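You operate a simulated robot arm through the tools that you are given. There is no shell and no other tool. Be economical: measure what you need, move in short steps, check, and stop when the job is done.

You are at the controls of a simulated robot arm. One attempt, no reset.

TASK
Change the spacing gauge over from the green strip to the grey one.
Fine: green strip on the bench, blue pin on to hole 7, brass weight on the grey strip. Set down upright: brass weight.
Where things are to end (x, y in the base frame): green strip within 60 mm of [300, 470].

The check looks at the end state, three seconds after you hand in, the way a careful person would. Anything else that was tipped, shoved, dropped, spilled or broken makes it a failure.

THE ROBOT
A 7-joint arm with a two-finger parallel gripper, fixed in place. Base frame: the origin is at the foot of the arm, x ahead of it, y to its left, z up; the work surface is at about z = 850. Units: mm, rad, N and s.
With the tool pointing down near the work surface it reaches from about 360 to 780 mm from the base axis. Its first joint turns from -2.897 to 2.897 rad. Payload 3.91 kg.
Tool frame: the origin (TCP) lies between the finger pads and is the grasp point; the fingertips stand 30 mm ahead of it; z points along the fingers, y is the line along which they close. Largest opening 110 mm; finger width 20, thickness 10; the body of the gripper, 48 by 112 mm, starts 55 mm behind the TCP.
Orientation is told as [roll, pitch, yaw] about the base's x, y, z axes, in that order, counted from this pose: with the fingers straight down and closing along the base's y, the tool's x points along the base's -x, its y along +y and its z along -z.

THE INTERFACE
- The arm moves only by the tool jog_arm. Its argument "steps" is a list of rows, each a list of 7 numbers: the shift along the tool's x, y, z in units of 150 mm (1.0 is 150 mm), then the turn, a rotation vector about the tool's x, y, z in units of 60 degrees (1.0 is 60 degrees), then the gripper command, from -1 (shut) to 1 (fully open), values between in proportion. In form: [[x, y, z, ax, ay, az, gripper], ...]. A call has 1 to 20 rows; each row is the pose to reach, as a shift and turn from the pose commanded when the call began, along the tool's axes at that moment. A call with a number of a shift or a turn outside -1 to 1 is refused whole. A row lasts 0.2 s, in which the tool goes at most 50 mm and 0.15 rad; a call with a longer step from one row to the next is refused whole, and so is a gripper value outside its range. A pose out of reach is approached as far as the arm can. The call stops where the force on the tool passes 40 N (or 10 N more than at its start, if that is more) or the arm is blocked; 0.2 s more then pass. Each finger travels about 153 mm/s and halts on what it meets, pressing with about 20 N; the grip force reading is that of the motor and also rises with nothing between the fingers. The clock runs only during rows and for 0.2 s after the last one: add rows that repeat a pose to give the fingers time. The reply holds the time, the measured pose of the TCP, the force on the tool along the base axes, the opening and the grip force, in the units named above and with some noise, with the torque about the TCP (base axes, N m) and any sound that the robot's microphone picked up.
- Cameras (640 x 400 px; columns grow to the right, rows downward): "scene" is fixed at [218.2, 649.4, 1414]; the picture's right is [-0.97, 0.22, 0.00], its down [0.21, 0.94, -0.27] and it looks along [-0.06, -0.26, -0.96] (base axes); focal length 374 px, centre (320, 200). "wrist" rides on the gripper at [77, 7, -114] in the tool frame; the picture's right is [-0.09, 1.00, 0.00], its down [-0.80, -0.07, -0.59] and it looks along [-0.59, -0.05, 0.80] (tool axes); focal length 270 px, centre (320, 200). There is no depth. A picture from a camera that has moved, and an enlarged one, comes with that camera's place and axes in the base frame and with its lens.
- camera(camera): a new picture of that camera. The clock stands still meanwhile.
- slide_trunk(by): slides the trunk up (or, below 0, down) by that many mm; the arm rides with it, the base frame stays. It gives what a move gives, with no picture.
- close_up(camera, box): a new picture of the part [left, top, right, bottom] of that camera's present view, enlarged. The clock stands still meanwhile.
- finish_job(): hands the job in; it is judged then, once.

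Go step by step. Nothing tells you positions but the pictures and the camera data: compare them with the known pose of the tool, close in by small moves and look again before you grip or let go. The budget is 120 turns and 68 pictures, counting those below and the enlarged ones. Unless the task says otherwise, let go and move clear before handing in, and close with one line.

The tools are called after "Emit:" by a JSON object that holds its "name" and its "arguments". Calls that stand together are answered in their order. jog_arm: Moves the arm, as the interface text tells. Its arguments: {"type":"object","properties":{"steps":{"type":"array","items":{"type":"array","items":{"type":"number"}}}},"required":["steps"]} The other tools are called the same way: slide_trunk (by) slides the trunk up or down; camera (camera) takes a picture; close_up (camera, box) takes an enlarged picture of a part of a camera's view; finish_job () hands the job in.

At the start:

```text
t: 0.0
tcp_pos: [209.7, 520.5, 1103.8]
orientation: [0.0, 0.0, -0.001]
ft_force: [0.5, 0.6, -0.3]
torque: [0.0, 0.01, 0.01]
finger_gap: 110.0
grasp_force: 0.0
trunk travel left (down, up): [-575.0, 35.0]
```

scene: 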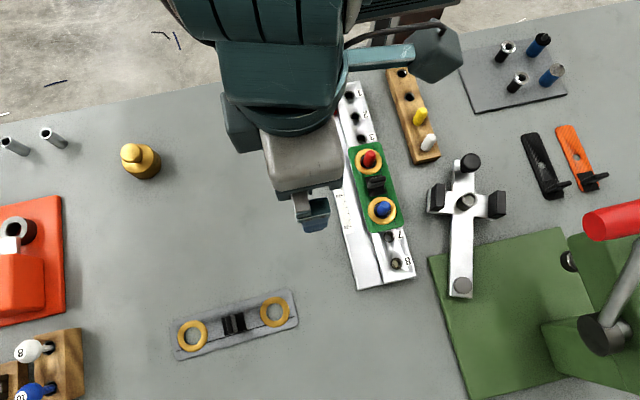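
wrist: 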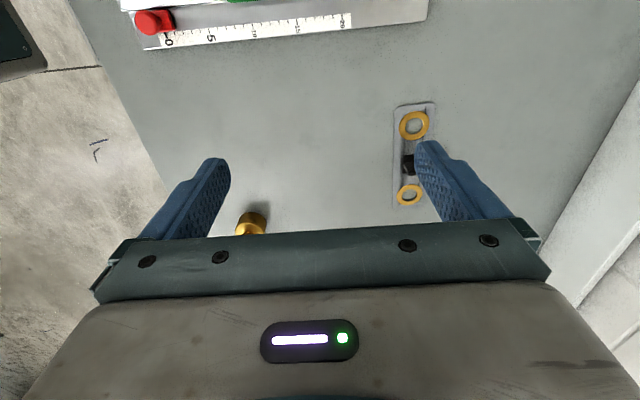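

I see the gauge board with the green strip held over the red and blue pins, the grey strip lying loose on the bench, and the brass weight to the left. I'll look closer before moving.

Emit:
{"name": "close_up", "arguments": {"camera": "scene", "box": [320, 70, 440, 300]}}

Emit:
{"name": "close_up", "arguments": {"camera": "scene", "box": [110, 130, 310, 370]}}

```text
1.74 times, centred on (380, 185) of scene
camera zoom: at [218.2, 649.4, 1414.0], right [-0.97, 0.22, 0.0], down [0.21, 0.94, -0.27], along [-0.06, -0.26, -0.96], focal length 651 px, centre (216, 226)
```

zoom: 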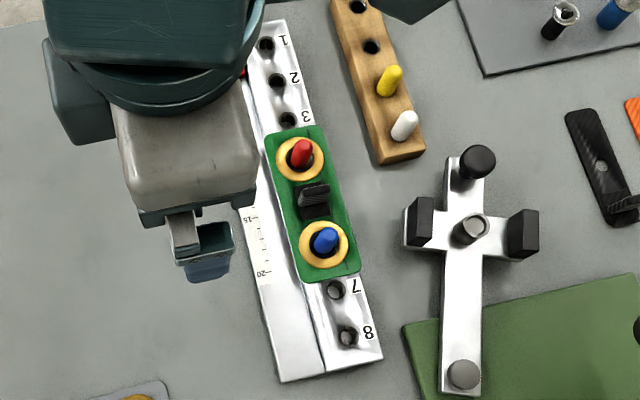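

```text
1.67 times, centred on (210, 250) of scene
camera zoom: at [218.2, 649.4, 1414.0], right [-0.97, 0.22, 0.0], down [0.21, 0.94, -0.27], along [-0.06, -0.26, -0.96], focal length 624 px, centre (503, 117)
```

zoom: 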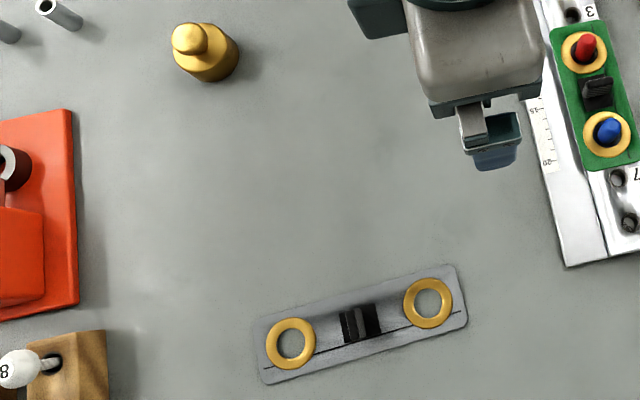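

The board lies along y near x≈100 with holes every 40 mm: red is in hole 4 and blue in hole 6. I'll move above the green handle at a safe height with a partly closed gripper and look.

Emit:
{"name": "jog_arm", "arguments": {"steps": [[0.18, -0.03, 0.1, 0, 0, 0, 0.3], [0.37, -0.06, 0.25, 0, 0, 0, -0.1], [0.55, -0.1, 0.42, 0, 0, 0, -0.2], [0.733, -0.137, 0.6, 0, 0, 0, -0.2], [0.733, -0.137, 0.6, 0, 0, 0, -0.2]]}}

Emit:
{"name": "camera", "arguments": {"camera": "wrist"}}

Emit:
{"name": "camera", "arguments": {"camera": "scene"}}

```text
t: 1.2
tcp_pos: [100.7, 499.0, 1016.5]
orientation: [0.0, -0.001, 0.0]
ft_force: [0.0, 1.2, 0.3]
torque: [0.01, 0.0, 0.0]
finger_gap: 44.0
grasp_force: 0.1
trunk travel left (down, up): [-575.0, 35.0]
```

```text
63 pictures are left
camera wrist: at [25.8, 505.6, 1129.5], right [0.09, 1.0, 0.0], down [0.8, -0.07, 0.59], along [0.59, -0.05, -0.8], focal length 270 px, centre (320, 200)
```

wrist: 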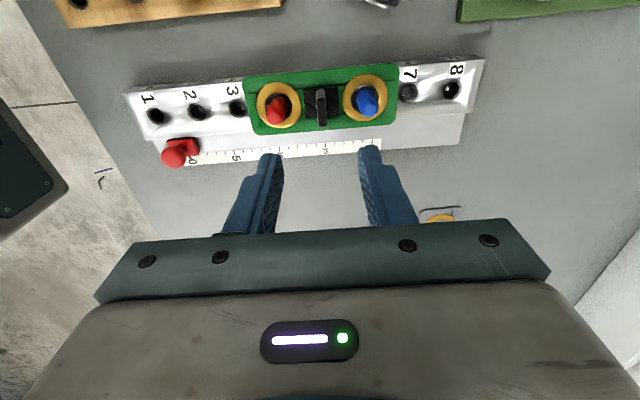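

```text
62 pictures are left
```

scene: 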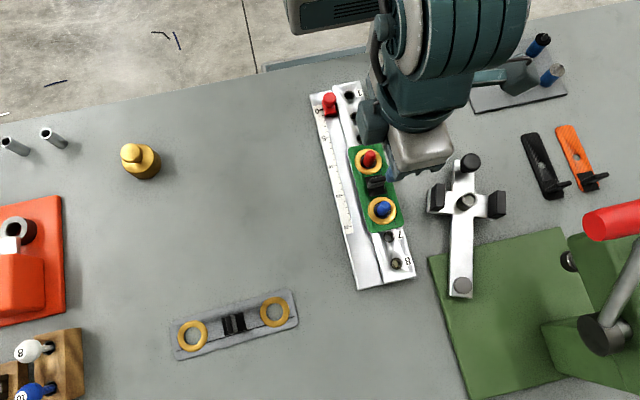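

The two cameras agree: the handle is near (99, 500), and the board is along y at x≈101. I'll take a closer look at the handle and pins.

Emit:
{"name": "close_up", "arguments": {"camera": "wrist", "box": [230, 50, 430, 175]}}

Emit:
{"name": "close_up", "arguments": {"camera": "scene", "box": [340, 135, 420, 240]}}

```text
3.20 times, centred on (330, 112) of wrist
camera zoom: at [25.8, 505.6, 1129.5], right [0.09, 1.0, 0.0], down [0.8, -0.07, 0.59], along [0.59, -0.05, -0.8], focal length 865 px, centre (288, 480)
```

zoom: 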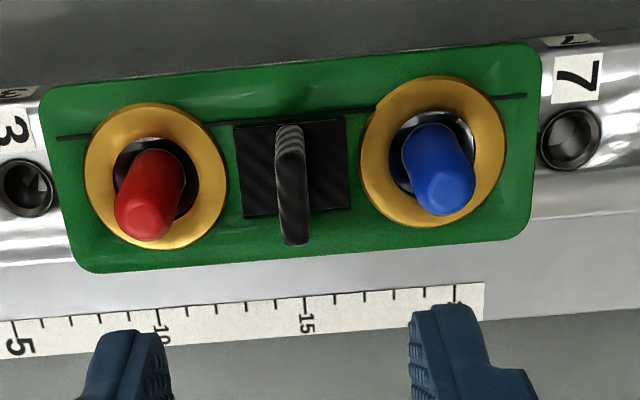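

```text
3.81 times, centred on (380, 188) of scene
camera zoom: at [218.2, 649.4, 1414.0], right [-0.97, 0.22, 0.0], down [0.21, 0.94, -0.27], along [-0.06, -0.26, -0.96], focal length 1426 px, centre (91, 248)
```

zoom: 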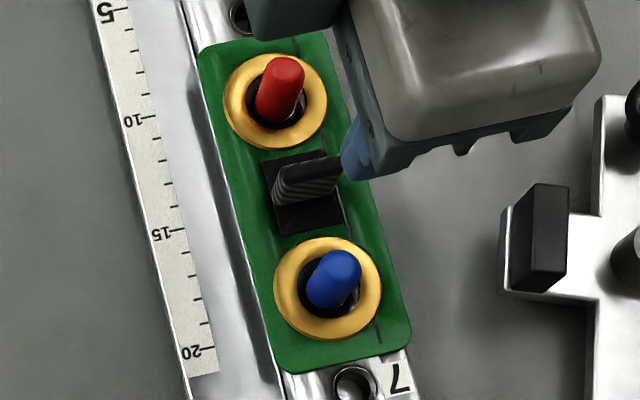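

The fin runs across the strip with its top near z≈898. The strip top is at about 880 and the pin tops at about 912. I'll go down to just above it and check.

Emit:
{"name": "jog_arm", "arguments": {"steps": [[0, 0.003, 0.2, 0, 0, 0, -0.35], [0, 0.006, 0.4, 0, 0, 0, -0.4], [0, 0.006, 0.577, 0, 0, 0, -0.4], [0, 0.006, 0.577, 0, 0, 0, -0.4]]}}

Emit:
{"name": "camera", "arguments": {"camera": "wrist"}}

Emit:
{"name": "close_up", "arguments": {"camera": "scene", "box": [330, 120, 450, 240]}}

```text
t: 2.2
tcp_pos: [100.0, 500.3, 928.2]
orientation: [0.0, -0.001, 0.0]
ft_force: [-0.7, 0.5, 0.4]
torque: [0.0, 0.03, -0.02]
finger_gap: 33.2
grasp_force: 0.0
trunk travel left (down, up): [-575.0, 35.0]
```

```text
59 pictures are left
camera wrist: at [25.0, 507.4, 1042.2], right [0.09, 1.0, 0.0], down [0.8, -0.07, 0.59], along [0.59, -0.05, -0.8], focal length 270 px, centre (320, 200)
```

wrist: 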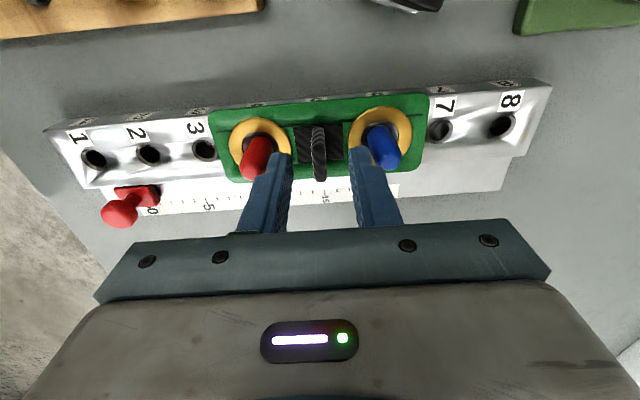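

```text
3.33 times, centred on (390, 180) of scene
camera zoom: at [218.2, 649.4, 1414.0], right [-0.97, 0.22, 0.0], down [0.21, 0.94, -0.27], along [-0.06, -0.26, -0.96], focal length 1248 px, centre (87, 267)
```

zoom: 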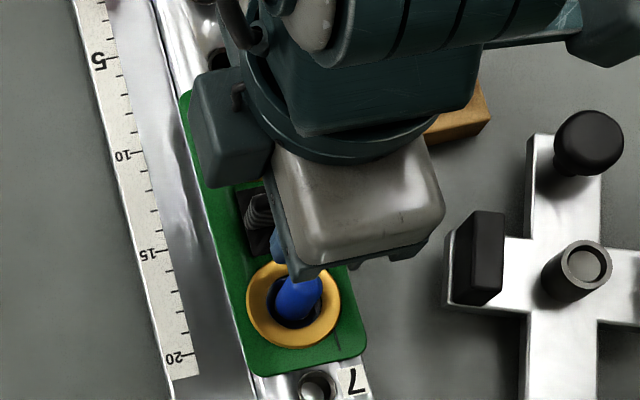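

The fin is centred between the fingers, with clearance to both pins. I'll lower 14 mm and close.

Emit:
{"name": "jog_arm", "arguments": {"steps": [[0.01, 0, 0.05, 0, 0, 0, -0.5], [0.01, 0, 0.095, 0, 0, 0, -0.5], [0.01, 0, 0.095, 0, 0, 0, -1], [0.01, 0, 0.095, 0, 0, 0, -1], [0.01, 0, 0.095, 0, 0, 0, -1]]}}

Emit:
{"name": "camera", "arguments": {"camera": "wrist"}}

```text
t: 3.4
tcp_pos: [99.1, 501.1, 914.9]
orientation: [-0.002, -0.001, -0.002]
ft_force: [-0.3, 0.4, 0.5]
torque: [0.02, 0.02, 0.0]
finger_gap: 7.0
grasp_force: 20.3
trunk travel left (down, up): [-575.0, 35.0]
```

```text
57 pictures are left
camera wrist: at [23.6, 508.1, 1028.3], right [0.09, 1.0, 0.0], down [0.8, -0.07, 0.59], along [0.59, -0.05, -0.8], focal length 270 px, centre (320, 200)
```

wrist: 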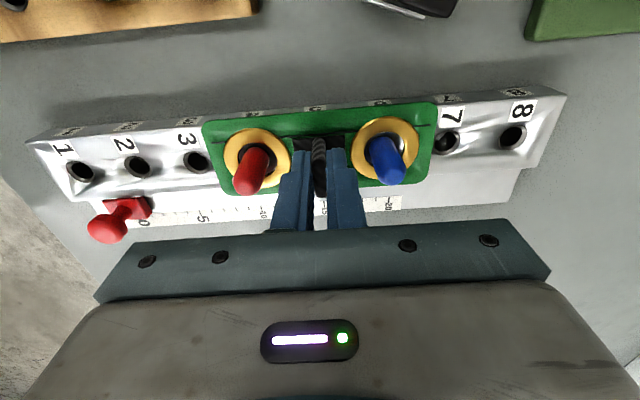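

The fin is gripped (7 mm). I'll lift straight up slowly and look at whether the pins stay put.

Emit:
{"name": "jog_arm", "arguments": {"steps": [[0, 0, -0.05, 0, 0, 0, -1], [0, 0, -0.1, 0, 0, 0, -1], [0, 0, -0.17, 0, 0, 0, -1], [0, 0, -0.25, 0, 0, 0, -1], [0, 0, -0.35, 0, 0, 0, -1], [0, 0, -0.45, 0, 0, 0, -1], [0, 0, -0.45, 0, 0, 0, -1]]}}

Emit:
{"name": "camera", "arguments": {"camera": "wrist"}}

Emit:
{"name": "close_up", "arguments": {"camera": "scene", "box": [300, 80, 440, 290]}}

```text
t: 5.0
tcp_pos: [99.0, 500.6, 981.7]
orientation: [-0.002, 0.0, -0.001]
ft_force: [-0.8, 0.4, -0.7]
torque: [-0.01, 0.02, 0.02]
finger_gap: 7.0
grasp_force: 20.2
trunk travel left (down, up): [-575.0, 35.0]
```

```text
56 pictures are left
camera wrist: at [24.1, 508.1, 1096.3], right [0.09, 1.0, 0.0], down [0.8, -0.07, 0.59], along [0.59, -0.05, -0.8], focal length 270 px, centre (320, 200)
```

wrist: 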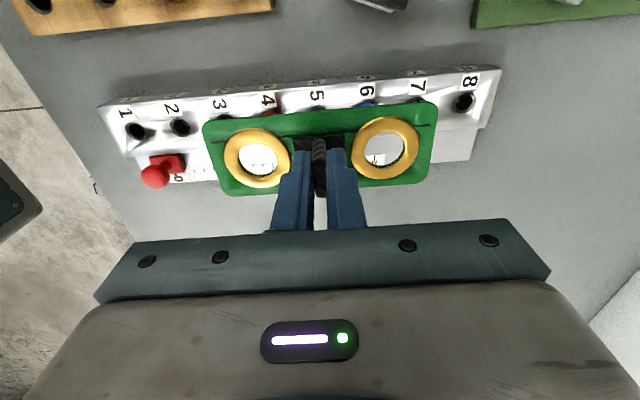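

```text
1.90 times, centred on (370, 185) of scene
camera zoom: at [218.2, 649.4, 1414.0], right [-0.97, 0.22, 0.0], down [0.21, 0.94, -0.27], along [-0.06, -0.26, -0.96], focal length 713 px, centre (225, 229)
```

zoom: 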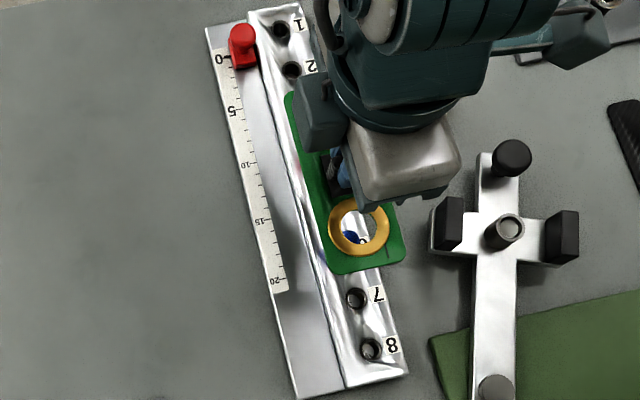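

The pins stayed in holes 4 and 6, and the strip is free. I'll carry it toward (300, 470).

Emit:
{"name": "jog_arm", "arguments": {"steps": [[-0.2, -0.03, 0, 0, 0, 0, -1], [-0.45, -0.06, 0, 0, 0, 0, -1], [-0.7, -0.1, 0, 0, 0, 0, -1], [-0.95, -0.14, 0, 0, 0, 0, -1], [-0.95, -0.14, 0, 0, 0, 0, -1]]}}

Emit:
{"name": "jog_arm", "arguments": {"steps": [[-0.2, -0.03, 0.1, 0, 0, 0, -1], [-0.387, -0.06, 0.25, 0, 0, 0, -1], [-0.387, -0.06, 0.4, 0, 0, 0, -1], [-0.387, -0.06, 0.49, 0, 0, 0, -1], [-0.387, -0.06, 0.49, 0, 0, 0, -1]]}}

Emit:
{"name": "camera", "arguments": {"camera": "wrist"}}

Emit:
{"name": "camera", "arguments": {"camera": "scene"}}

```text
t: 6.2
tcp_pos: [239.9, 479.4, 982.9]
orientation: [0.001, 0.0, 0.002]
ft_force: [-0.4, 0.8, -0.6]
torque: [-0.02, 0.01, 0.02]
finger_gap: 6.6
grasp_force: 19.6
trunk travel left (down, up): [-575.0, 35.0]
```

```text
t: 7.4
tcp_pos: [299.1, 471.1, 908.2]
orientation: [-0.001, 0.002, 0.0]
ft_force: [0.8, 0.4, -0.5]
torque: [-0.05, 0.02, 0.03]
finger_gap: 6.7
grasp_force: 20.1
trunk travel left (down, up): [-575.0, 35.0]
```

```text
54 pictures are left
camera wrist: at [223.9, 478.0, 1022.1], right [0.09, 1.0, 0.0], down [0.8, -0.07, 0.59], along [0.59, -0.05, -0.8], focal length 270 px, centre (320, 200)
```

wrist: 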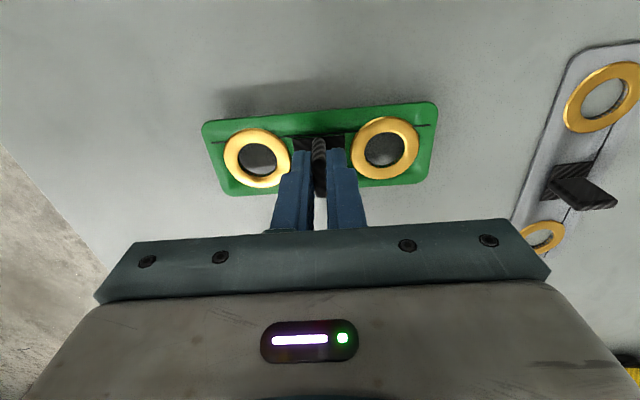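

```text
53 pictures are left
```

scene: 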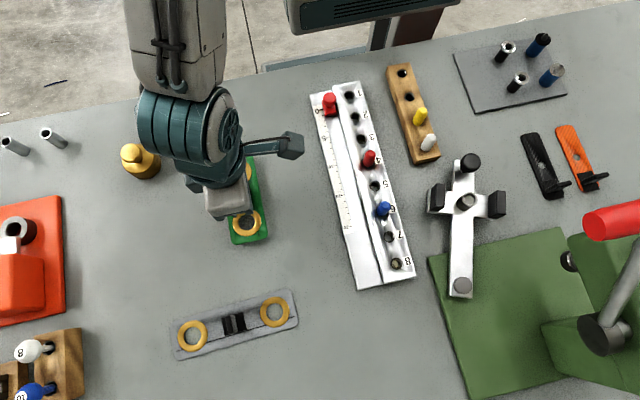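

The strip hovers over a free spot, so I'll lower it in small steps.

Emit:
{"name": "jog_arm", "arguments": {"steps": [[0, 0, 0.02, 0, 0, 0, -1], [0, 0, 0.04, 0, 0, 0, -1], [0, 0, 0.06, 0, 0, 0, -1], [0, 0, 0.06, 0, 0, 0, -1]]}}

Emit:
{"name": "jog_arm", "arguments": {"steps": [[0, 0, 0.01, 0, 0, 0, -1], [0, 0, 0.02, 0, 0, 0, -1], [0, 0, 0.02, 0, 0, 0, -1]]}}

Emit:
{"name": "close_up", "arguments": {"camera": "wrist", "box": [180, 70, 460, 250]}}

```text
t: 8.4
tcp_pos: [299.8, 470.1, 899.3]
orientation: [0.0, 0.0, 0.0]
ft_force: [-0.1, 0.6, 0.5]
torque: [-0.01, -0.01, -0.01]
finger_gap: 6.9
grasp_force: 20.3
trunk travel left (down, up): [-575.0, 35.0]
```

```text
t: 9.2
tcp_pos: [299.5, 469.9, 896.4]
orientation: [-0.001, -0.001, 0.001]
ft_force: [0.3, 0.0, 0.0]
torque: [0.01, 0.0, 0.02]
finger_gap: 7.1
grasp_force: 20.2
trunk travel left (down, up): [-575.0, 35.0]
```

```text
2.22 times, centred on (320, 160) of wrist
camera zoom: at [223.9, 477.8, 1010.3], right [0.09, 1.0, 0.0], down [0.8, -0.07, 0.59], along [0.59, -0.05, -0.8], focal length 601 px, centre (320, 289)
```

zoom: 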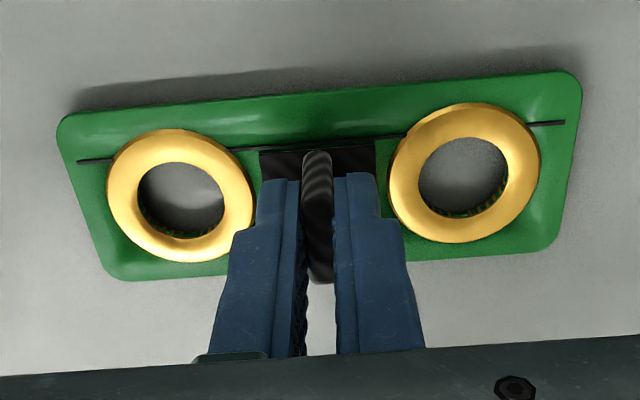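

The shadow shows the strip is still slightly above the bench, so I'll keep lowering in 1–2 mm steps.

Emit:
{"name": "jog_arm", "arguments": {"steps": [[0, 0, 0.01, 0, 0, 0, -1], [0, 0, 0.02, 0, 0, 0, -1], [0, 0, 0.02, 0, 0, 0, -1]]}}

Emit:
{"name": "jog_arm", "arguments": {"steps": [[0, 0, 0.01, 0, 0, 0, -1], [0, 0, 0.02, 0, 0, 0, -1], [0, 0, 0.02, 0, 0, 0, -1]]}}

Emit:
{"name": "jog_arm", "arguments": {"steps": [[0, 0, 0.005, 0, 0, 0, -1], [0, 0, 0.01, 0, 0, 0, -1], [0, 0, 0.01, 0, 0, 0, -1]]}}

Emit:
{"name": "close_up", "arguments": {"camera": "wrist", "box": [180, 70, 460, 250]}}

```text
t: 10.0
tcp_pos: [299.3, 470.4, 893.4]
orientation: [0.001, 0.0, -0.001]
ft_force: [-0.2, 0.3, -0.9]
torque: [-0.02, 0.01, 0.0]
finger_gap: 6.8
grasp_force: 20.5
trunk travel left (down, up): [-575.0, 35.0]
```

```text
t: 10.8
tcp_pos: [298.9, 471.3, 892.0]
orientation: [0.002, -0.002, 0.0]
ft_force: [-0.5, -0.1, 11.0]
torque: [0.0, 0.07, -0.01]
finger_gap: 7.0
grasp_force: 19.8
trunk travel left (down, up): [-575.0, 35.0]
```

```text
t: 11.6
tcp_pos: [300.0, 471.1, 891.4]
orientation: [0.004, -0.002, -0.001]
ft_force: [0.2, 1.8, 28.5]
torque: [-0.02, -0.04, -0.02]
finger_gap: 7.3
grasp_force: 20.3
trunk travel left (down, up): [-575.0, 35.0]
```

```text
2.22 times, centred on (320, 160) of wrist
camera zoom: at [223.6, 477.4, 1004.6], right [0.09, 1.0, 0.0], down [0.8, -0.07, 0.6], along [0.59, -0.05, -0.8], focal length 601 px, centre (320, 289)
```

zoom: 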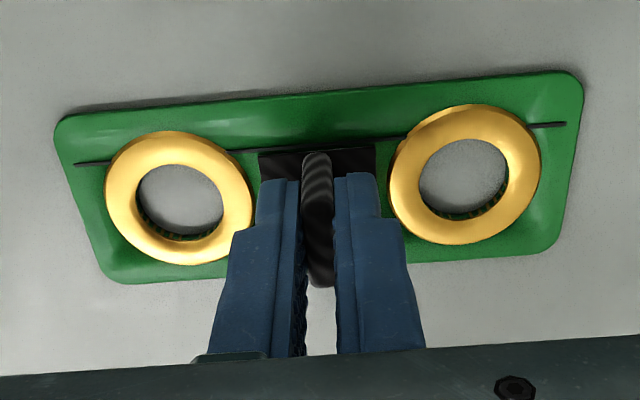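

The strip is on the bench: contact came at TCP z≈892, so the board top is at about 873. I'll ease off, release and rise.

Emit:
{"name": "jog_arm", "arguments": {"steps": [[0, 0, -0.012, 0, 0, 0, -1], [0, 0, -0.012, 0, 0, 0, -0.6], [0, 0, -0.012, 0, 0, 0, -0.45], [0, 0, -0.012, 0, 0, 0, -0.45], [0, 0, -0.1, 0, 0, 0, -0.45], [0, 0, -0.25, 0, 0, 0, -0.45], [0, 0, -0.5, 0, 0, 0, -0.45], [0, 0, -0.7, 0, 0, 0, -0.45], [0, 0, -0.7, 0, 0, 0, -0.45]]}}

Emit:
{"name": "camera", "arguments": {"camera": "wrist"}}

```text
t: 13.6
tcp_pos: [299.5, 471.3, 994.9]
orientation: [0.0, 0.0, 0.0]
ft_force: [0.7, 0.2, -0.5]
torque: [-0.02, 0.02, 0.0]
finger_gap: 30.0
grasp_force: 0.1
trunk travel left (down, up): [-575.0, 35.0]
```

```text
50 pictures are left
camera wrist: at [224.9, 478.8, 1108.4], right [0.09, 1.0, 0.0], down [0.8, -0.07, 0.59], along [0.59, -0.05, -0.8], focal length 270 px, centre (320, 200)
```

wrist: 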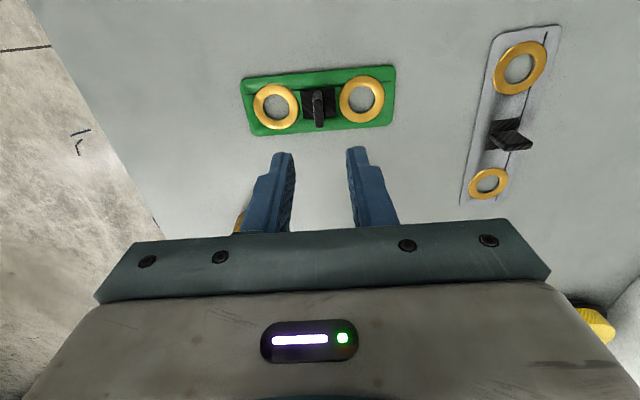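

The green strip is on the bench at about (300, 471). Next I'll move above the blue pin near (100, 540).

Emit:
{"name": "jog_arm", "arguments": {"steps": [[0.25, 0.08, 0, 0, 0, 0, -0.3], [0.5, 0.16, 0, 0, 0, 0, -0.3], [0.75, 0.25, 0, 0, 0, 0, -0.3], [1.0, 0.35, 0, 0, 0, 0, -0.3], [1.0, 0.35, 0, 0, 0, 0, -0.3]]}}

Emit:
{"name": "jog_arm", "arguments": {"steps": [[0.17, 0.05, 0.1, 0, 0, 0, -0.3], [0.33, 0.107, 0.2, 0, 0, 0, -0.3], [0.33, 0.107, 0.2, 0, 0, 0, -0.3]]}}

Emit:
{"name": "camera", "arguments": {"camera": "wrist"}}

Emit:
{"name": "close_up", "arguments": {"camera": "scene", "box": [330, 120, 450, 300]}}

```text
t: 14.8
tcp_pos: [148.5, 524.6, 993.4]
orientation: [0.001, -0.001, -0.002]
ft_force: [0.3, -0.1, -0.4]
torque: [-0.01, 0.02, 0.04]
finger_gap: 38.5
grasp_force: 0.0
trunk travel left (down, up): [-575.0, 35.0]
```

```text
t: 15.6
tcp_pos: [99.8, 539.4, 961.7]
orientation: [-0.001, -0.001, 0.001]
ft_force: [-0.5, 0.6, -0.3]
torque: [0.03, 0.0, 0.04]
finger_gap: 38.6
grasp_force: 0.1
trunk travel left (down, up): [-575.0, 35.0]
```

```text
49 pictures are left
camera wrist: at [24.4, 546.2, 1076.4], right [0.09, 1.0, 0.0], down [0.8, -0.07, 0.59], along [0.59, -0.05, -0.8], focal length 270 px, centre (320, 200)
```

wrist: 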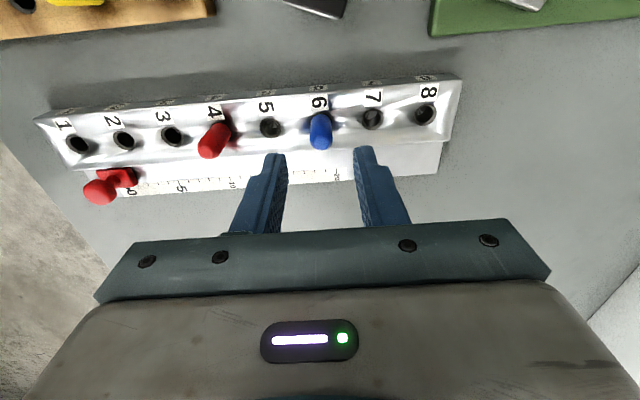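

```text
2.22 times, centred on (390, 210) of scene
camera zoom: at [218.2, 649.4, 1414.0], right [-0.97, 0.22, 0.0], down [0.21, 0.94, -0.27], along [-0.06, -0.26, -0.96], focal length 832 px, centre (164, 178)
```

zoom: 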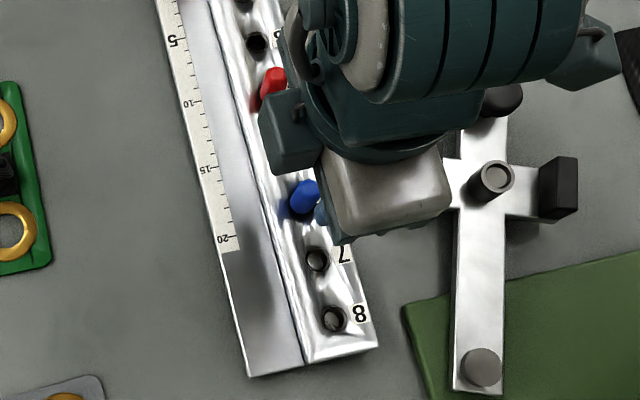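

The holes are 40 mm apart at x≈100.7: hole 6 is at y≈540.3 and hole 7 at y≈580.3. I'll lower onto the blue pin and grip it.

Emit:
{"name": "jog_arm", "arguments": {"steps": [[-0.006, 0.006, 0.12, 0, 0, 0, -0.3], [-0.006, 0.006, 0.24, 0, 0, 0, -0.3], [-0.006, 0.006, 0.335, 0, 0, 0, -0.3], [-0.006, 0.006, 0.335, 0, 0, 0, -1], [-0.006, 0.006, 0.335, 0, 0, 0, -1], [-0.006, 0.006, 0.335, 0, 0, 0, -1]]}}

Emit:
{"name": "camera", "arguments": {"camera": "wrist"}}

```text
t: 17.0
tcp_pos: [99.2, 540.8, 913.7]
orientation: [0.0, 0.001, 0.002]
ft_force: [-0.3, -1.0, 0.0]
torque: [0.0, 0.01, -0.01]
finger_gap: 14.0
grasp_force: 20.1
trunk travel left (down, up): [-575.0, 35.0]
```

```text
47 pictures are left
camera wrist: at [23.9, 547.2, 1027.6], right [0.09, 1.0, 0.0], down [0.8, -0.07, 0.59], along [0.59, -0.05, -0.8], focal length 270 px, centre (320, 200)
```

wrist: 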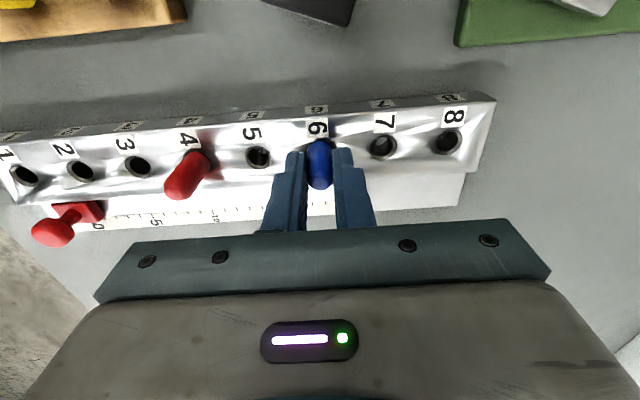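

The pin is gripped (14 mm). I'll lift it straight out.

Emit:
{"name": "jog_arm", "arguments": {"steps": [[0, 0, -0.06, 0, 0, 0, -1], [0, 0, -0.14, 0, 0, 0, -1], [0, 0, -0.24, 0, 0, 0, -1], [0, 0, -0.34, 0, 0, 0, -1], [0, 0, -0.34, 0, 0, 0, -1]]}}

Emit:
{"name": "camera", "arguments": {"camera": "wrist"}}

Emit:
{"name": "close_up", "arguments": {"camera": "scene", "box": [330, 120, 450, 300]}}

```text
t: 18.2
tcp_pos: [98.7, 540.5, 965.0]
orientation: [0.0, 0.0, 0.001]
ft_force: [0.6, -0.5, -1.3]
torque: [0.0, 0.0, -0.01]
finger_gap: 14.0
grasp_force: 20.3
trunk travel left (down, up): [-575.0, 35.0]
```

```text
46 pictures are left
camera wrist: at [25.1, 546.8, 1079.6], right [0.09, 1.0, 0.0], down [0.8, -0.07, 0.59], along [0.59, -0.05, -0.8], focal length 270 px, centre (320, 200)
```

wrist: 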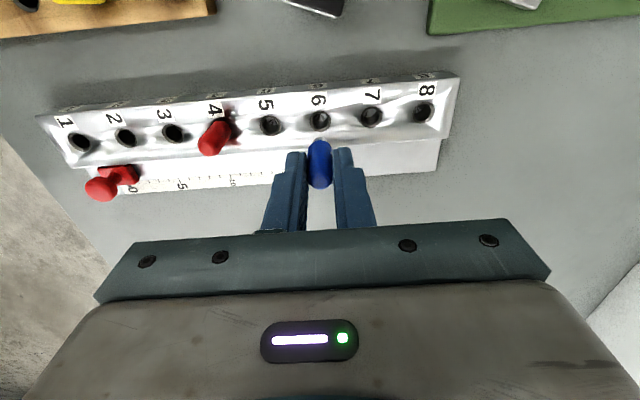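

```text
2.22 times, centred on (390, 210) of scene
camera zoom: at [218.2, 649.4, 1414.0], right [-0.97, 0.22, 0.0], down [0.21, 0.94, -0.27], along [-0.06, -0.26, -0.96], focal length 832 px, centre (164, 178)
```

zoom: 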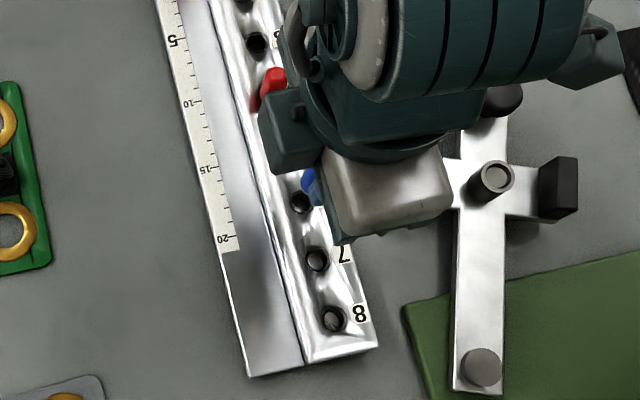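

The pin is out of hole 6. I'll shift 40 mm along the board to hole 7 and check alignment.

Emit:
{"name": "jog_arm", "arguments": {"steps": [[0, 0.13, -0.02, 0, 0, 0, -1], [0, 0.267, -0.02, 0, 0, 0, -1], [0, 0.267, 0.06, 0, 0, 0, -1], [0, 0.267, 0.06, 0, 0, 0, -1]]}}

Emit:
{"name": "close_up", "arguments": {"camera": "wrist", "box": [220, 60, 420, 220]}}

Emit:
{"name": "close_up", "arguments": {"camera": "scene", "box": [350, 180, 430, 280]}}

```text
t: 19.2
tcp_pos: [99.5, 580.7, 955.4]
orientation: [0.0, 0.001, 0.0]
ft_force: [-0.4, -0.3, 0.2]
torque: [0.03, 0.02, 0.01]
finger_gap: 13.8
grasp_force: 19.7
trunk travel left (down, up): [-575.0, 35.0]
```

```text
2.50 times, centred on (320, 140) of wrist
camera zoom: at [25.0, 587.4, 1069.4], right [0.09, 1.0, 0.0], down [0.8, -0.07, 0.59], along [0.59, -0.05, -0.8], focal length 676 px, centre (320, 350)
```

zoom: 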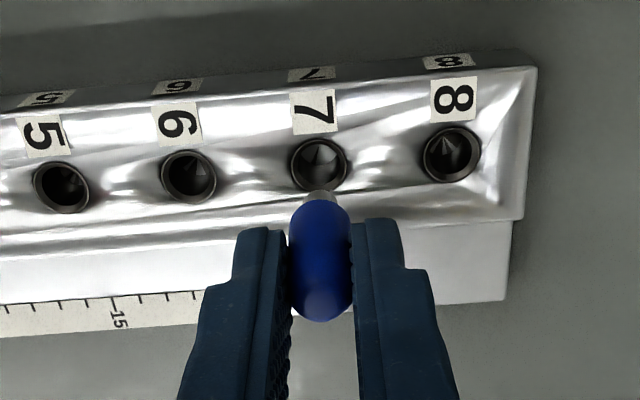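

```text
4.00 times, centred on (390, 230) of scene
camera zoom: at [218.2, 649.4, 1414.0], right [-0.97, 0.22, 0.0], down [0.21, 0.94, -0.27], along [-0.06, -0.26, -0.96], focal length 1498 px, centre (40, 80)
```

zoom: 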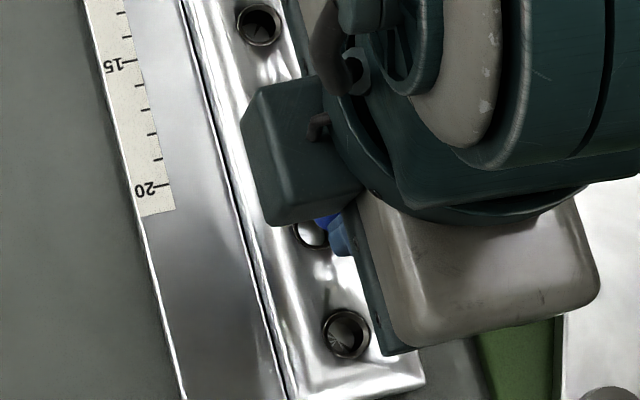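

The pin lines up with hole 7 at about (100.8, 580.5). I'll lower it slowly, watching the force.

Emit:
{"name": "jog_arm", "arguments": {"steps": [[0, 0, 0.05, 0, 0, 0, -1], [0, 0, 0.1, 0, 0, 0, -1], [0, 0, 0.14, 0, 0, 0, -1], [0, 0, 0.18, 0, 0, 0, -1], [0, 0, 0.21, 0, 0, 0, -1], [0, 0, 0.24, 0, 0, 0, -1], [0, 0, 0.255, 0, 0, 0, -1], [0, 0, 0.255, 0, 0, 0, -1]]}}

Emit:
{"name": "jog_arm", "arguments": {"steps": [[0, 0, 0.01, 0, 0, 0, -1], [0, 0, 0.018, 0, 0, 0, -1], [0, 0, 0.018, 0, 0, 0, -1]]}}

Emit:
{"name": "close_up", "arguments": {"camera": "wrist", "box": [220, 60, 420, 220]}}

```text
t: 21.0
tcp_pos: [99.1, 581.2, 916.2]
orientation: [0.002, 0.0, -0.001]
ft_force: [-0.4, -0.1, 0.3]
torque: [0.01, 0.02, 0.0]
finger_gap: 14.0
grasp_force: 19.4
trunk travel left (down, up): [-575.0, 35.0]
```

```text
t: 21.8
tcp_pos: [99.9, 580.0, 916.6]
orientation: [0.003, 0.002, -0.001]
ft_force: [-1.1, -0.9, 10.8]
torque: [0.03, -0.02, 0.01]
finger_gap: 13.6
grasp_force: 20.0
trunk travel left (down, up): [-575.0, 35.0]
```

```text
2.50 times, centred on (320, 140) of wrist
camera zoom: at [25.0, 587.2, 1030.0], right [0.09, 1.0, 0.0], down [0.8, -0.07, 0.59], along [0.59, -0.05, -0.8], focal length 676 px, centre (320, 350)
```

zoom: 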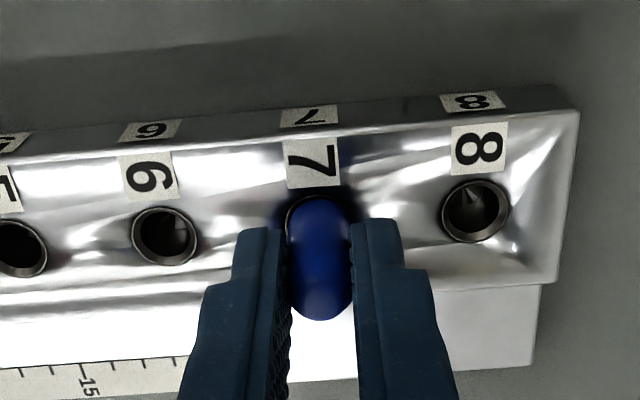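

The pin has bottomed at about the same height as before. I'll give it a light further press to confirm, then release.

Emit:
{"name": "jog_arm", "arguments": {"steps": [[0, 0, 0.007, 0, 0, 0, -1], [0, 0, 0.007, 0, 0, 0, -1]]}}

Emit:
{"name": "jog_arm", "arguments": {"steps": [[0, 0, -0.008, 0, 0, 0, -1], [0, 0, -0.008, 0, 0, 0, -0.5], [0, 0, -0.008, 0, 0, 0, -0.3], [0, 0, -0.008, 0, 0, 0, -0.3], [0, 0, -0.15, 0, 0, 0, -0.3], [0, 0, -0.3, 0, 0, 0, -0.3], [0, 0, -0.5, 0, 0, 0, -0.3], [0, 0, -0.5, 0, 0, 0, -0.3]]}}

Emit:
{"name": "camera", "arguments": {"camera": "wrist"}}

```text
t: 22.4
tcp_pos: [99.0, 581.0, 913.6]
orientation: [0.0, 0.0, 0.0]
ft_force: [0.1, -0.4, 9.1]
torque: [0.09, 0.02, 0.01]
finger_gap: 13.6
grasp_force: 20.4
trunk travel left (down, up): [-575.0, 35.0]
```

```text
t: 24.2
tcp_pos: [102.5, 579.7, 987.7]
orientation: [0.001, 0.0, 0.0]
ft_force: [-0.1, 0.4, 0.3]
torque: [-0.02, 0.02, 0.0]
finger_gap: 38.6
grasp_force: 0.1
trunk travel left (down, up): [-575.0, 35.0]
```

```text
41 pictures are left
camera wrist: at [27.2, 587.3, 1102.8], right [0.09, 1.0, 0.0], down [0.8, -0.07, 0.59], along [0.59, -0.05, -0.8], focal length 270 px, centre (320, 200)
```

wrist: 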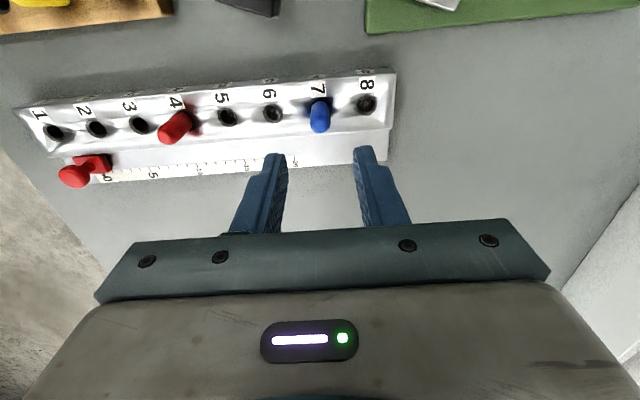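

Blue is now in hole 7. I'll go to the grey strip, turning the tool 90° so the fingers close along the strip's length.

Emit:
{"name": "jog_arm", "arguments": {"steps": [[-0.15, 0.04, -0.05, 0, 0, -0.125, -0.3], [-0.3, 0.08, -0.1, 0, 0, -0.25, -0.3], [-0.47, 0.12, -0.1, 0, 0, -0.375, -0.3], [-0.63, 0.17, -0.1, 0, 0, -0.5, -0.3], [-0.8, 0.21, -0.1, 0, 0, -0.625, -0.3], [-0.95, 0.25, -0.1, 0, 0, -0.75, -0.3], [-0.95, 0.25, -0.1, 0, 0, -0.75, -0.3]]}}

Emit:
{"name": "jog_arm", "arguments": {"steps": [[-0.1, -0.05, 0, 0, 0, -0.125, -0.3], [-0.2, -0.1, 0, 0, 0, -0.25, -0.3], [-0.3, -0.15, 0, 0, 0, -0.375, -0.3], [-0.4, -0.2, 0, 0, 0, -0.5, -0.3], [-0.5, -0.25, 0, 0, 0, -0.625, -0.3], [-0.608, -0.306, 0, 0, 0, -0.75, -0.3], [-0.608, -0.306, 0, 0, 0, -0.75, -0.3]]}}

Emit:
{"name": "camera", "arguments": {"camera": "wrist"}}

Emit:
{"name": "camera", "arguments": {"camera": "scene"}}

```text
t: 25.8
tcp_pos: [243.6, 617.3, 1003.8]
orientation: [0.0, 0.001, 0.787]
ft_force: [-0.1, -0.1, 0.4]
torque: [0.0, 0.0, 0.03]
finger_gap: 38.3
grasp_force: 0.1
trunk travel left (down, up): [-575.0, 35.0]
```

```text
t: 27.4
tcp_pos: [340.8, 649.5, 1004.0]
orientation: [0.001, 0.001, 1.571]
ft_force: [0.0, 0.3, -0.5]
torque: [-0.01, -0.01, -0.01]
finger_gap: 38.2
grasp_force: 0.0
trunk travel left (down, up): [-575.0, 35.0]
```

```text
40 pictures are left
camera wrist: at [335.0, 572.8, 1117.8], right [-1.0, 0.09, 0.0], down [0.07, 0.8, 0.59], along [0.05, 0.59, -0.8], focal length 270 px, centre (320, 200)
```

wrist: 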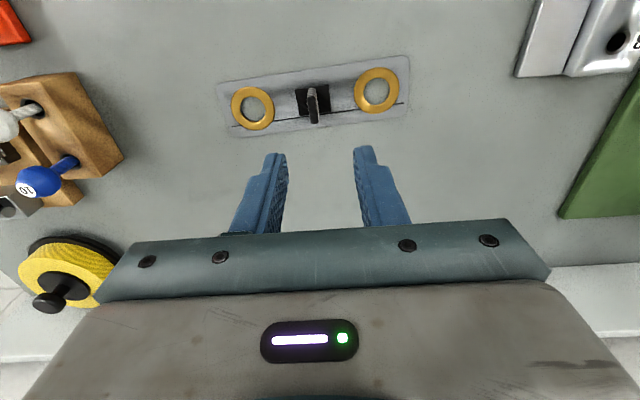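

```text
39 pictures are left
```

scene: 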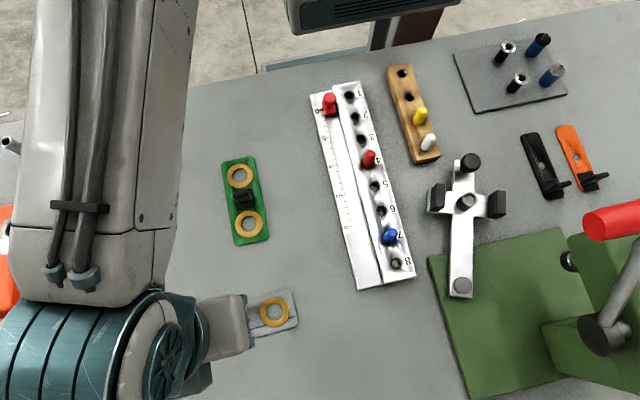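

The grey strip is centred near (347, 647), turned about 2.8°. I'll correct position and yaw, then come down to just above the fin.

Emit:
{"name": "jog_arm", "arguments": {"steps": [[0.017, -0.041, 0.2, 0, 0, -0.047, -0.35], [0.017, -0.041, 0.4, 0, 0, -0.047, -0.4], [0.017, -0.041, 0.58, 0, 0, -0.047, -0.4], [0.017, -0.041, 0.58, 0, 0, -0.047, -0.4]]}}

Emit:
{"name": "camera", "arguments": {"camera": "wrist"}}

```text
t: 28.4
tcp_pos: [345.0, 647.1, 916.9]
orientation: [0.0, 0.001, 1.618]
ft_force: [-0.6, 0.6, 0.5]
torque: [-0.02, 0.01, -0.03]
finger_gap: 32.8
grasp_force: 0.1
trunk travel left (down, up): [-575.0, 35.0]
```

```text
38 pictures are left
camera wrist: at [344.6, 570.2, 1031.9], right [-1.0, 0.04, 0.0], down [0.03, 0.8, 0.59], along [0.02, 0.59, -0.8], focal length 270 px, centre (320, 200)
```

wrist: 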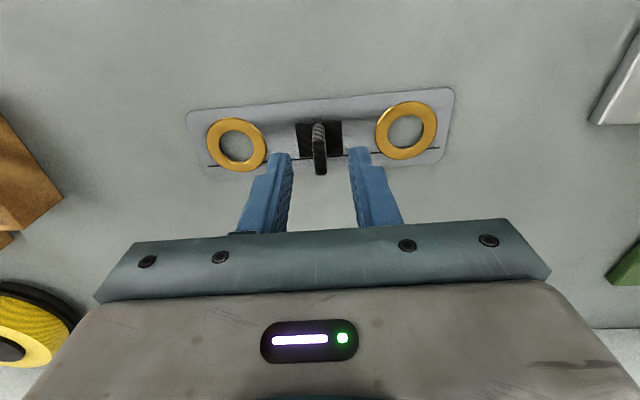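

It's aligned and centred. I'll lower to gripping height and close.

Emit:
{"name": "jog_arm", "arguments": {"steps": [[0, 0, 0.08, 0, 0, 0, -0.45], [0, 0, 0.13, 0, 0, 0, -0.45], [0, 0, 0.163, 0, 0, 0, -0.45], [0, 0, 0.163, 0, 0, 0, -1], [0, 0, 0.163, 0, 0, 0, -1], [0, 0, 0.163, 0, 0, 0, -1]]}}

Emit:
{"name": "jog_arm", "arguments": {"steps": [[0, 0, -0.1, 0, 0, 0, -1], [0, 0, -0.25, 0, 0, 0, -1], [0, 0, -0.45, 0, 0, 0, -1], [0, 0, -0.7, 0, 0, 0, -1], [0, 0, -0.7, 0, 0, 0, -1]]}}

Emit:
{"name": "camera", "arguments": {"camera": "wrist"}}

```text
t: 29.8
tcp_pos: [344.5, 647.6, 892.8]
orientation: [-0.001, 0.0, 1.62]
ft_force: [-0.6, 0.5, 0.1]
torque: [-0.01, 0.02, 0.0]
finger_gap: 7.0
grasp_force: 19.9
trunk travel left (down, up): [-575.0, 35.0]
```

```text
t: 31.0
tcp_pos: [345.6, 647.2, 997.2]
orientation: [-0.002, -0.001, 1.622]
ft_force: [-0.5, 0.8, 0.0]
torque: [-0.01, -0.01, 0.01]
finger_gap: 7.0
grasp_force: 20.1
trunk travel left (down, up): [-575.0, 35.0]
```

```text
37 pictures are left
camera wrist: at [344.6, 570.3, 1111.5], right [-1.0, 0.04, 0.0], down [0.03, 0.8, 0.59], along [0.02, 0.59, -0.8], focal length 270 px, centre (320, 200)
```

wrist: 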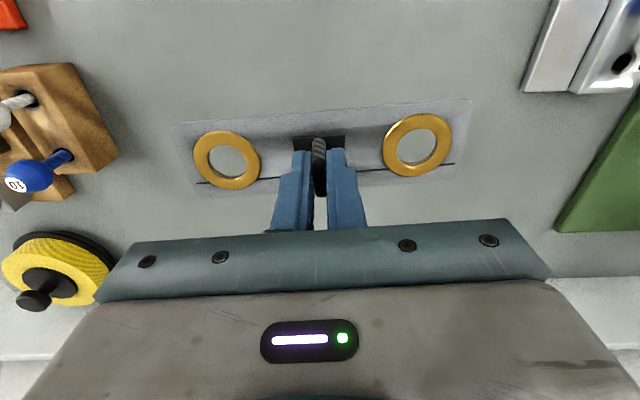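

The grey strip is held firmly. I'll carry it toward the board, turning back 90°.

Emit:
{"name": "jog_arm", "arguments": {"steps": [[0.064, 0.139, 0, 0, 0, 0.128, -1], [0.128, 0.278, 0, 0, 0, 0.257, -1], [0.19, 0.416, 0, 0, 0, 0.385, -1], [0.255, 0.555, 0, 0, 0, 0.513, -1], [0.32, 0.694, 0, 0, 0, 0.642, -1], [0.383, 0.833, 0, 0, 0, 0.77, -1], [0.383, 0.833, 0, 0, 0, 0.77, -1]]}}

```text
t: 32.6
tcp_pos: [224.4, 582.2, 996.4]
orientation: [-0.002, 0.0, 0.81]
ft_force: [0.6, -0.3, -0.1]
torque: [0.0, 0.02, 0.01]
finger_gap: 6.8
grasp_force: 20.3
trunk travel left (down, up): [-575.0, 35.0]
```

Emit:
{"name": "jog_arm", "arguments": {"steps": [[0.145, 0.052, 0, 0, 0, 0.129, -1], [0.289, 0.105, 0, 0, 0, 0.258, -1], [0.434, 0.157, 0, 0, 0, 0.388, -1], [0.578, 0.209, 0, 0, 0, 0.517, -1], [0.722, 0.262, 0, 0, 0, 0.646, -1], [0.867, 0.314, 0, 0, 0, 0.775, -1], [0.867, 0.314, 0, 0, 0, 0.775, -1]]}}

Emit:
{"name": "camera", "arguments": {"camera": "wrist"}}

Emit:
{"name": "close_up", "arguments": {"camera": "scene", "box": [300, 80, 440, 290]}}

```text
t: 34.2
tcp_pos: [98.8, 520.6, 997.1]
orientation: [0.0, -0.001, 0.0]
ft_force: [0.7, -0.2, 0.5]
torque: [-0.02, -0.02, 0.02]
finger_gap: 7.2
grasp_force: 19.6
trunk travel left (down, up): [-575.0, 35.0]
```

```text
36 pictures are left
camera wrist: at [24.6, 528.0, 1110.9], right [0.09, 1.0, 0.0], down [0.8, -0.07, 0.59], along [0.59, -0.05, -0.8], focal length 270 px, centre (320, 200)
```

wrist: 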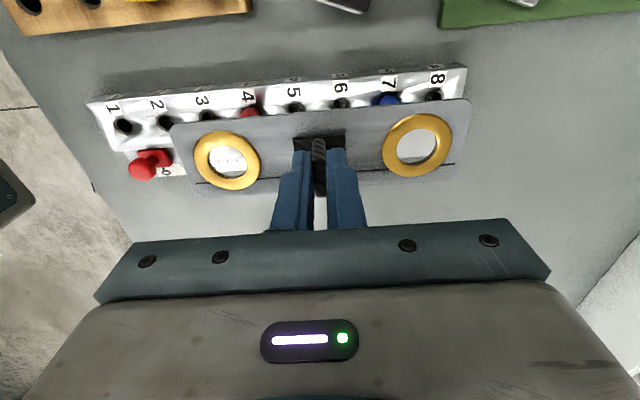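

```text
1.90 times, centred on (370, 185) of scene
camera zoom: at [218.2, 649.4, 1414.0], right [-0.97, 0.22, 0.0], down [0.21, 0.94, -0.27], along [-0.06, -0.26, -0.96], focal length 713 px, centre (225, 229)
```

zoom: 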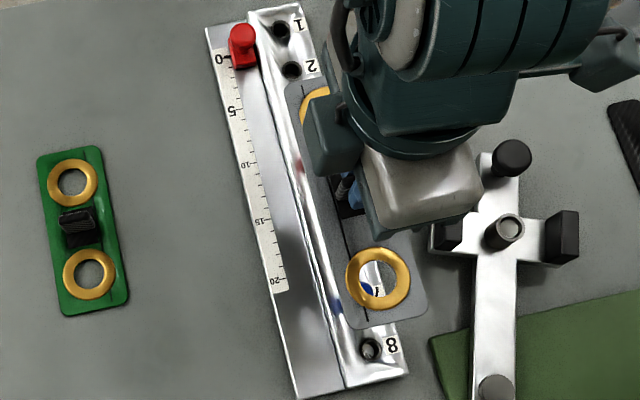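

The rings are nearly over the red and blue pins, and need about 2 mm of correction. I'll lower to just above the pin tops and look through the rings.

Emit:
{"name": "jog_arm", "arguments": {"steps": [[-0.013, -0.008, 0.1, 0, 0, 0, -1], [-0.013, -0.008, 0.2, 0, 0, 0, -1], [-0.013, -0.008, 0.2, 0, 0, 0, -1]]}}

Emit:
{"name": "close_up", "arguments": {"camera": "wrist", "box": [150, 50, 490, 250]}}

Emit:
{"name": "close_up", "arguments": {"camera": "scene", "box": [340, 120, 430, 270]}}

```text
t: 35.0
tcp_pos: [101.0, 521.7, 967.7]
orientation: [0.002, -0.001, 0.001]
ft_force: [-0.1, 1.0, -0.1]
torque: [0.02, 0.01, 0.02]
finger_gap: 6.8
grasp_force: 19.2
trunk travel left (down, up): [-575.0, 35.0]
```

```text
1.88 times, centred on (320, 150) of wrist
camera zoom: at [26.9, 527.7, 1080.9], right [0.09, 1.0, 0.0], down [0.8, -0.07, 0.59], along [0.59, -0.05, -0.8], focal length 509 px, centre (320, 294)
```

zoom: 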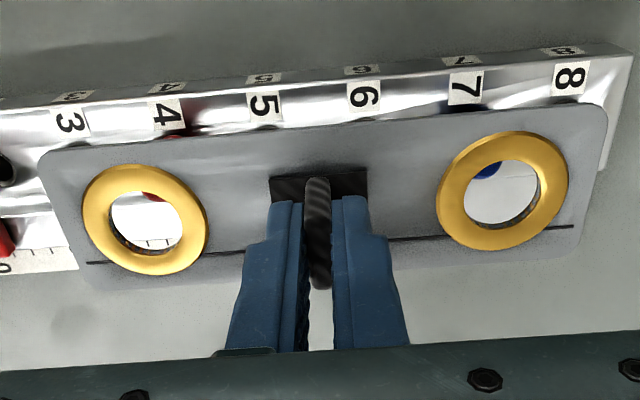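

```text
2.67 times, centred on (385, 195) of scene
camera zoom: at [218.2, 649.4, 1414.0], right [-0.97, 0.22, 0.0], down [0.21, 0.94, -0.27], along [-0.06, -0.26, -0.96], focal length 998 px, centre (147, 213)
```

zoom: 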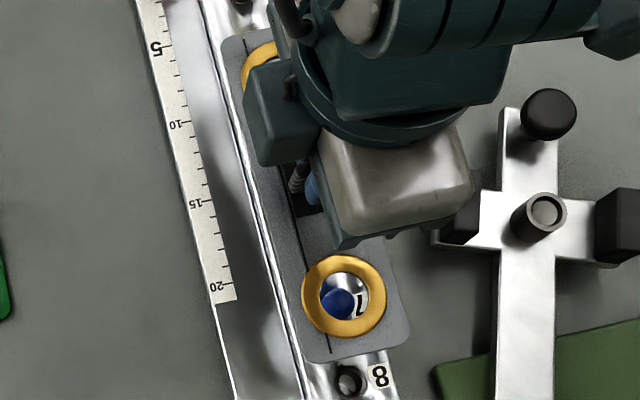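

The rings are centred over the pins to about 1 mm. I'll lower slowly, watching the force.

Emit:
{"name": "jog_arm", "arguments": {"steps": [[0, -0.005, 0.04, 0, 0, 0, -1], [0, -0.005, 0.08, 0, 0, 0, -1], [0, -0.005, 0.11, 0, 0, 0, -1], [0, -0.005, 0.14, 0, 0, 0, -1], [0, -0.005, 0.17, 0, 0, 0, -1], [0, -0.005, 0.17, 0, 0, 0, -1]]}}

Emit:
{"name": "close_up", "arguments": {"camera": "wrist", "box": [150, 50, 490, 250]}}

Emit:
{"name": "close_up", "arguments": {"camera": "scene", "box": [340, 120, 430, 270]}}

```text
t: 36.4
tcp_pos: [101.2, 520.0, 941.3]
orientation: [0.0, 0.001, 0.003]
ft_force: [0.1, -0.2, 0.3]
torque: [0.0, 0.01, -0.01]
finger_gap: 6.9
grasp_force: 20.3
trunk travel left (down, up): [-575.0, 35.0]
```

```text
1.88 times, centred on (320, 150) of wrist
camera zoom: at [26.7, 527.5, 1056.0], right [0.09, 1.0, 0.0], down [0.8, -0.07, 0.59], along [0.59, -0.05, -0.8], focal length 509 px, centre (320, 294)
```

zoom: 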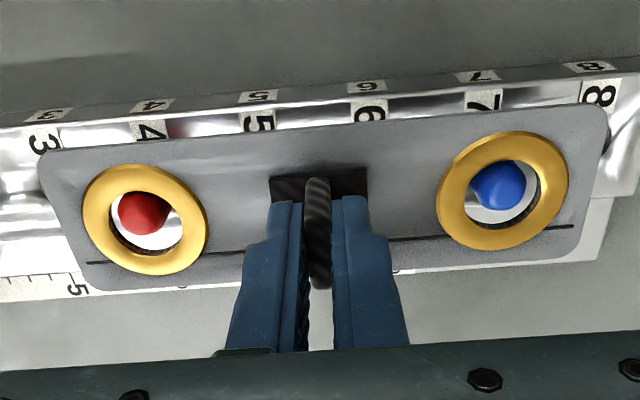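

```text
2.67 times, centred on (385, 195) of scene
camera zoom: at [218.2, 649.4, 1414.0], right [-0.97, 0.22, 0.0], down [0.21, 0.94, -0.27], along [-0.06, -0.26, -0.96], focal length 998 px, centre (147, 213)
```

zoom: 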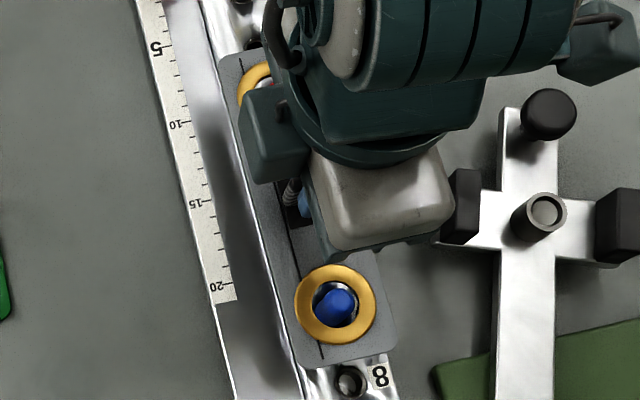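

Both pins are inside their rings. I'll continue down to the board.

Emit:
{"name": "jog_arm", "arguments": {"steps": [[0, 0, 0.035, 0, 0, 0, -1], [0, 0, 0.07, 0, 0, 0, -1], [0, 0, 0.105, 0, 0, 0, -1], [0, 0, 0.135, 0, 0, 0, -1], [0, 0, 0.16, 0, 0, 0, -1], [0, 0, 0.16, 0, 0, 0, -1]]}}

Emit:
{"name": "jog_arm", "arguments": {"steps": [[0, 0, 0.01, 0, 0, 0, -1], [0, 0, 0.015, 0, 0, 0, -1], [0, 0, 0.015, 0, 0, 0, -1]]}}

Emit:
{"name": "close_up", "arguments": {"camera": "wrist", "box": [150, 50, 490, 250]}}

```text
t: 37.8
tcp_pos: [101.9, 519.0, 918.1]
orientation: [0.0, -0.003, 0.003]
ft_force: [0.3, -0.4, -0.8]
torque: [0.0, -0.03, -0.01]
finger_gap: 7.0
grasp_force: 19.5
trunk travel left (down, up): [-575.0, 35.0]
```

```text
t: 38.6
tcp_pos: [102.8, 519.3, 916.0]
orientation: [-0.001, 0.001, 0.003]
ft_force: [-0.1, 0.7, -0.5]
torque: [0.0, -0.03, 0.01]
finger_gap: 6.8
grasp_force: 20.3
trunk travel left (down, up): [-575.0, 35.0]
```

```text
1.88 times, centred on (320, 150) of wrist
camera zoom: at [27.1, 526.2, 1029.8], right [0.09, 1.0, 0.0], down [0.8, -0.07, 0.59], along [0.59, -0.05, -0.8], focal length 509 px, centre (320, 294)
```

zoom: 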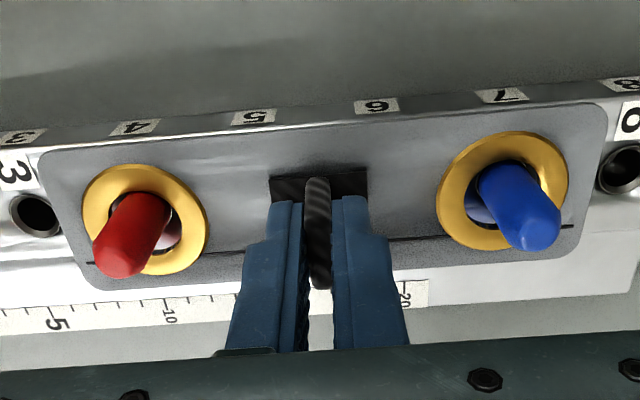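

Emit:
{"name": "jog_arm", "arguments": {"steps": [[0, 0, 0.01, 0, 0, 0, -1], [0, 0, 0.015, 0, 0, 0, -1], [0, 0, 0.015, 0, 0, 0, -1]]}}

Emit:
{"name": "jog_arm", "arguments": {"steps": [[0, 0, 0.01, 0, 0, 0, -1], [0, 0, 0.01, 0, 0, 0, -1]]}}

```text
t: 39.4
tcp_pos: [101.2, 518.3, 914.1]
orientation: [0.004, 0.001, 0.005]
ft_force: [-1.0, -0.5, 17.7]
torque: [-0.1, 0.05, -0.05]
finger_gap: 7.0
grasp_force: 19.8
trunk travel left (down, up): [-575.0, 35.0]
```

```text
t: 40.0
tcp_pos: [101.3, 519.3, 914.4]
orientation: [0.004, -0.001, 0.002]
ft_force: [-1.1, 4.5, 28.7]
torque: [0.03, 0.03, -0.02]
finger_gap: 7.3
grasp_force: 20.2
trunk travel left (down, up): [-575.0, 35.0]
```

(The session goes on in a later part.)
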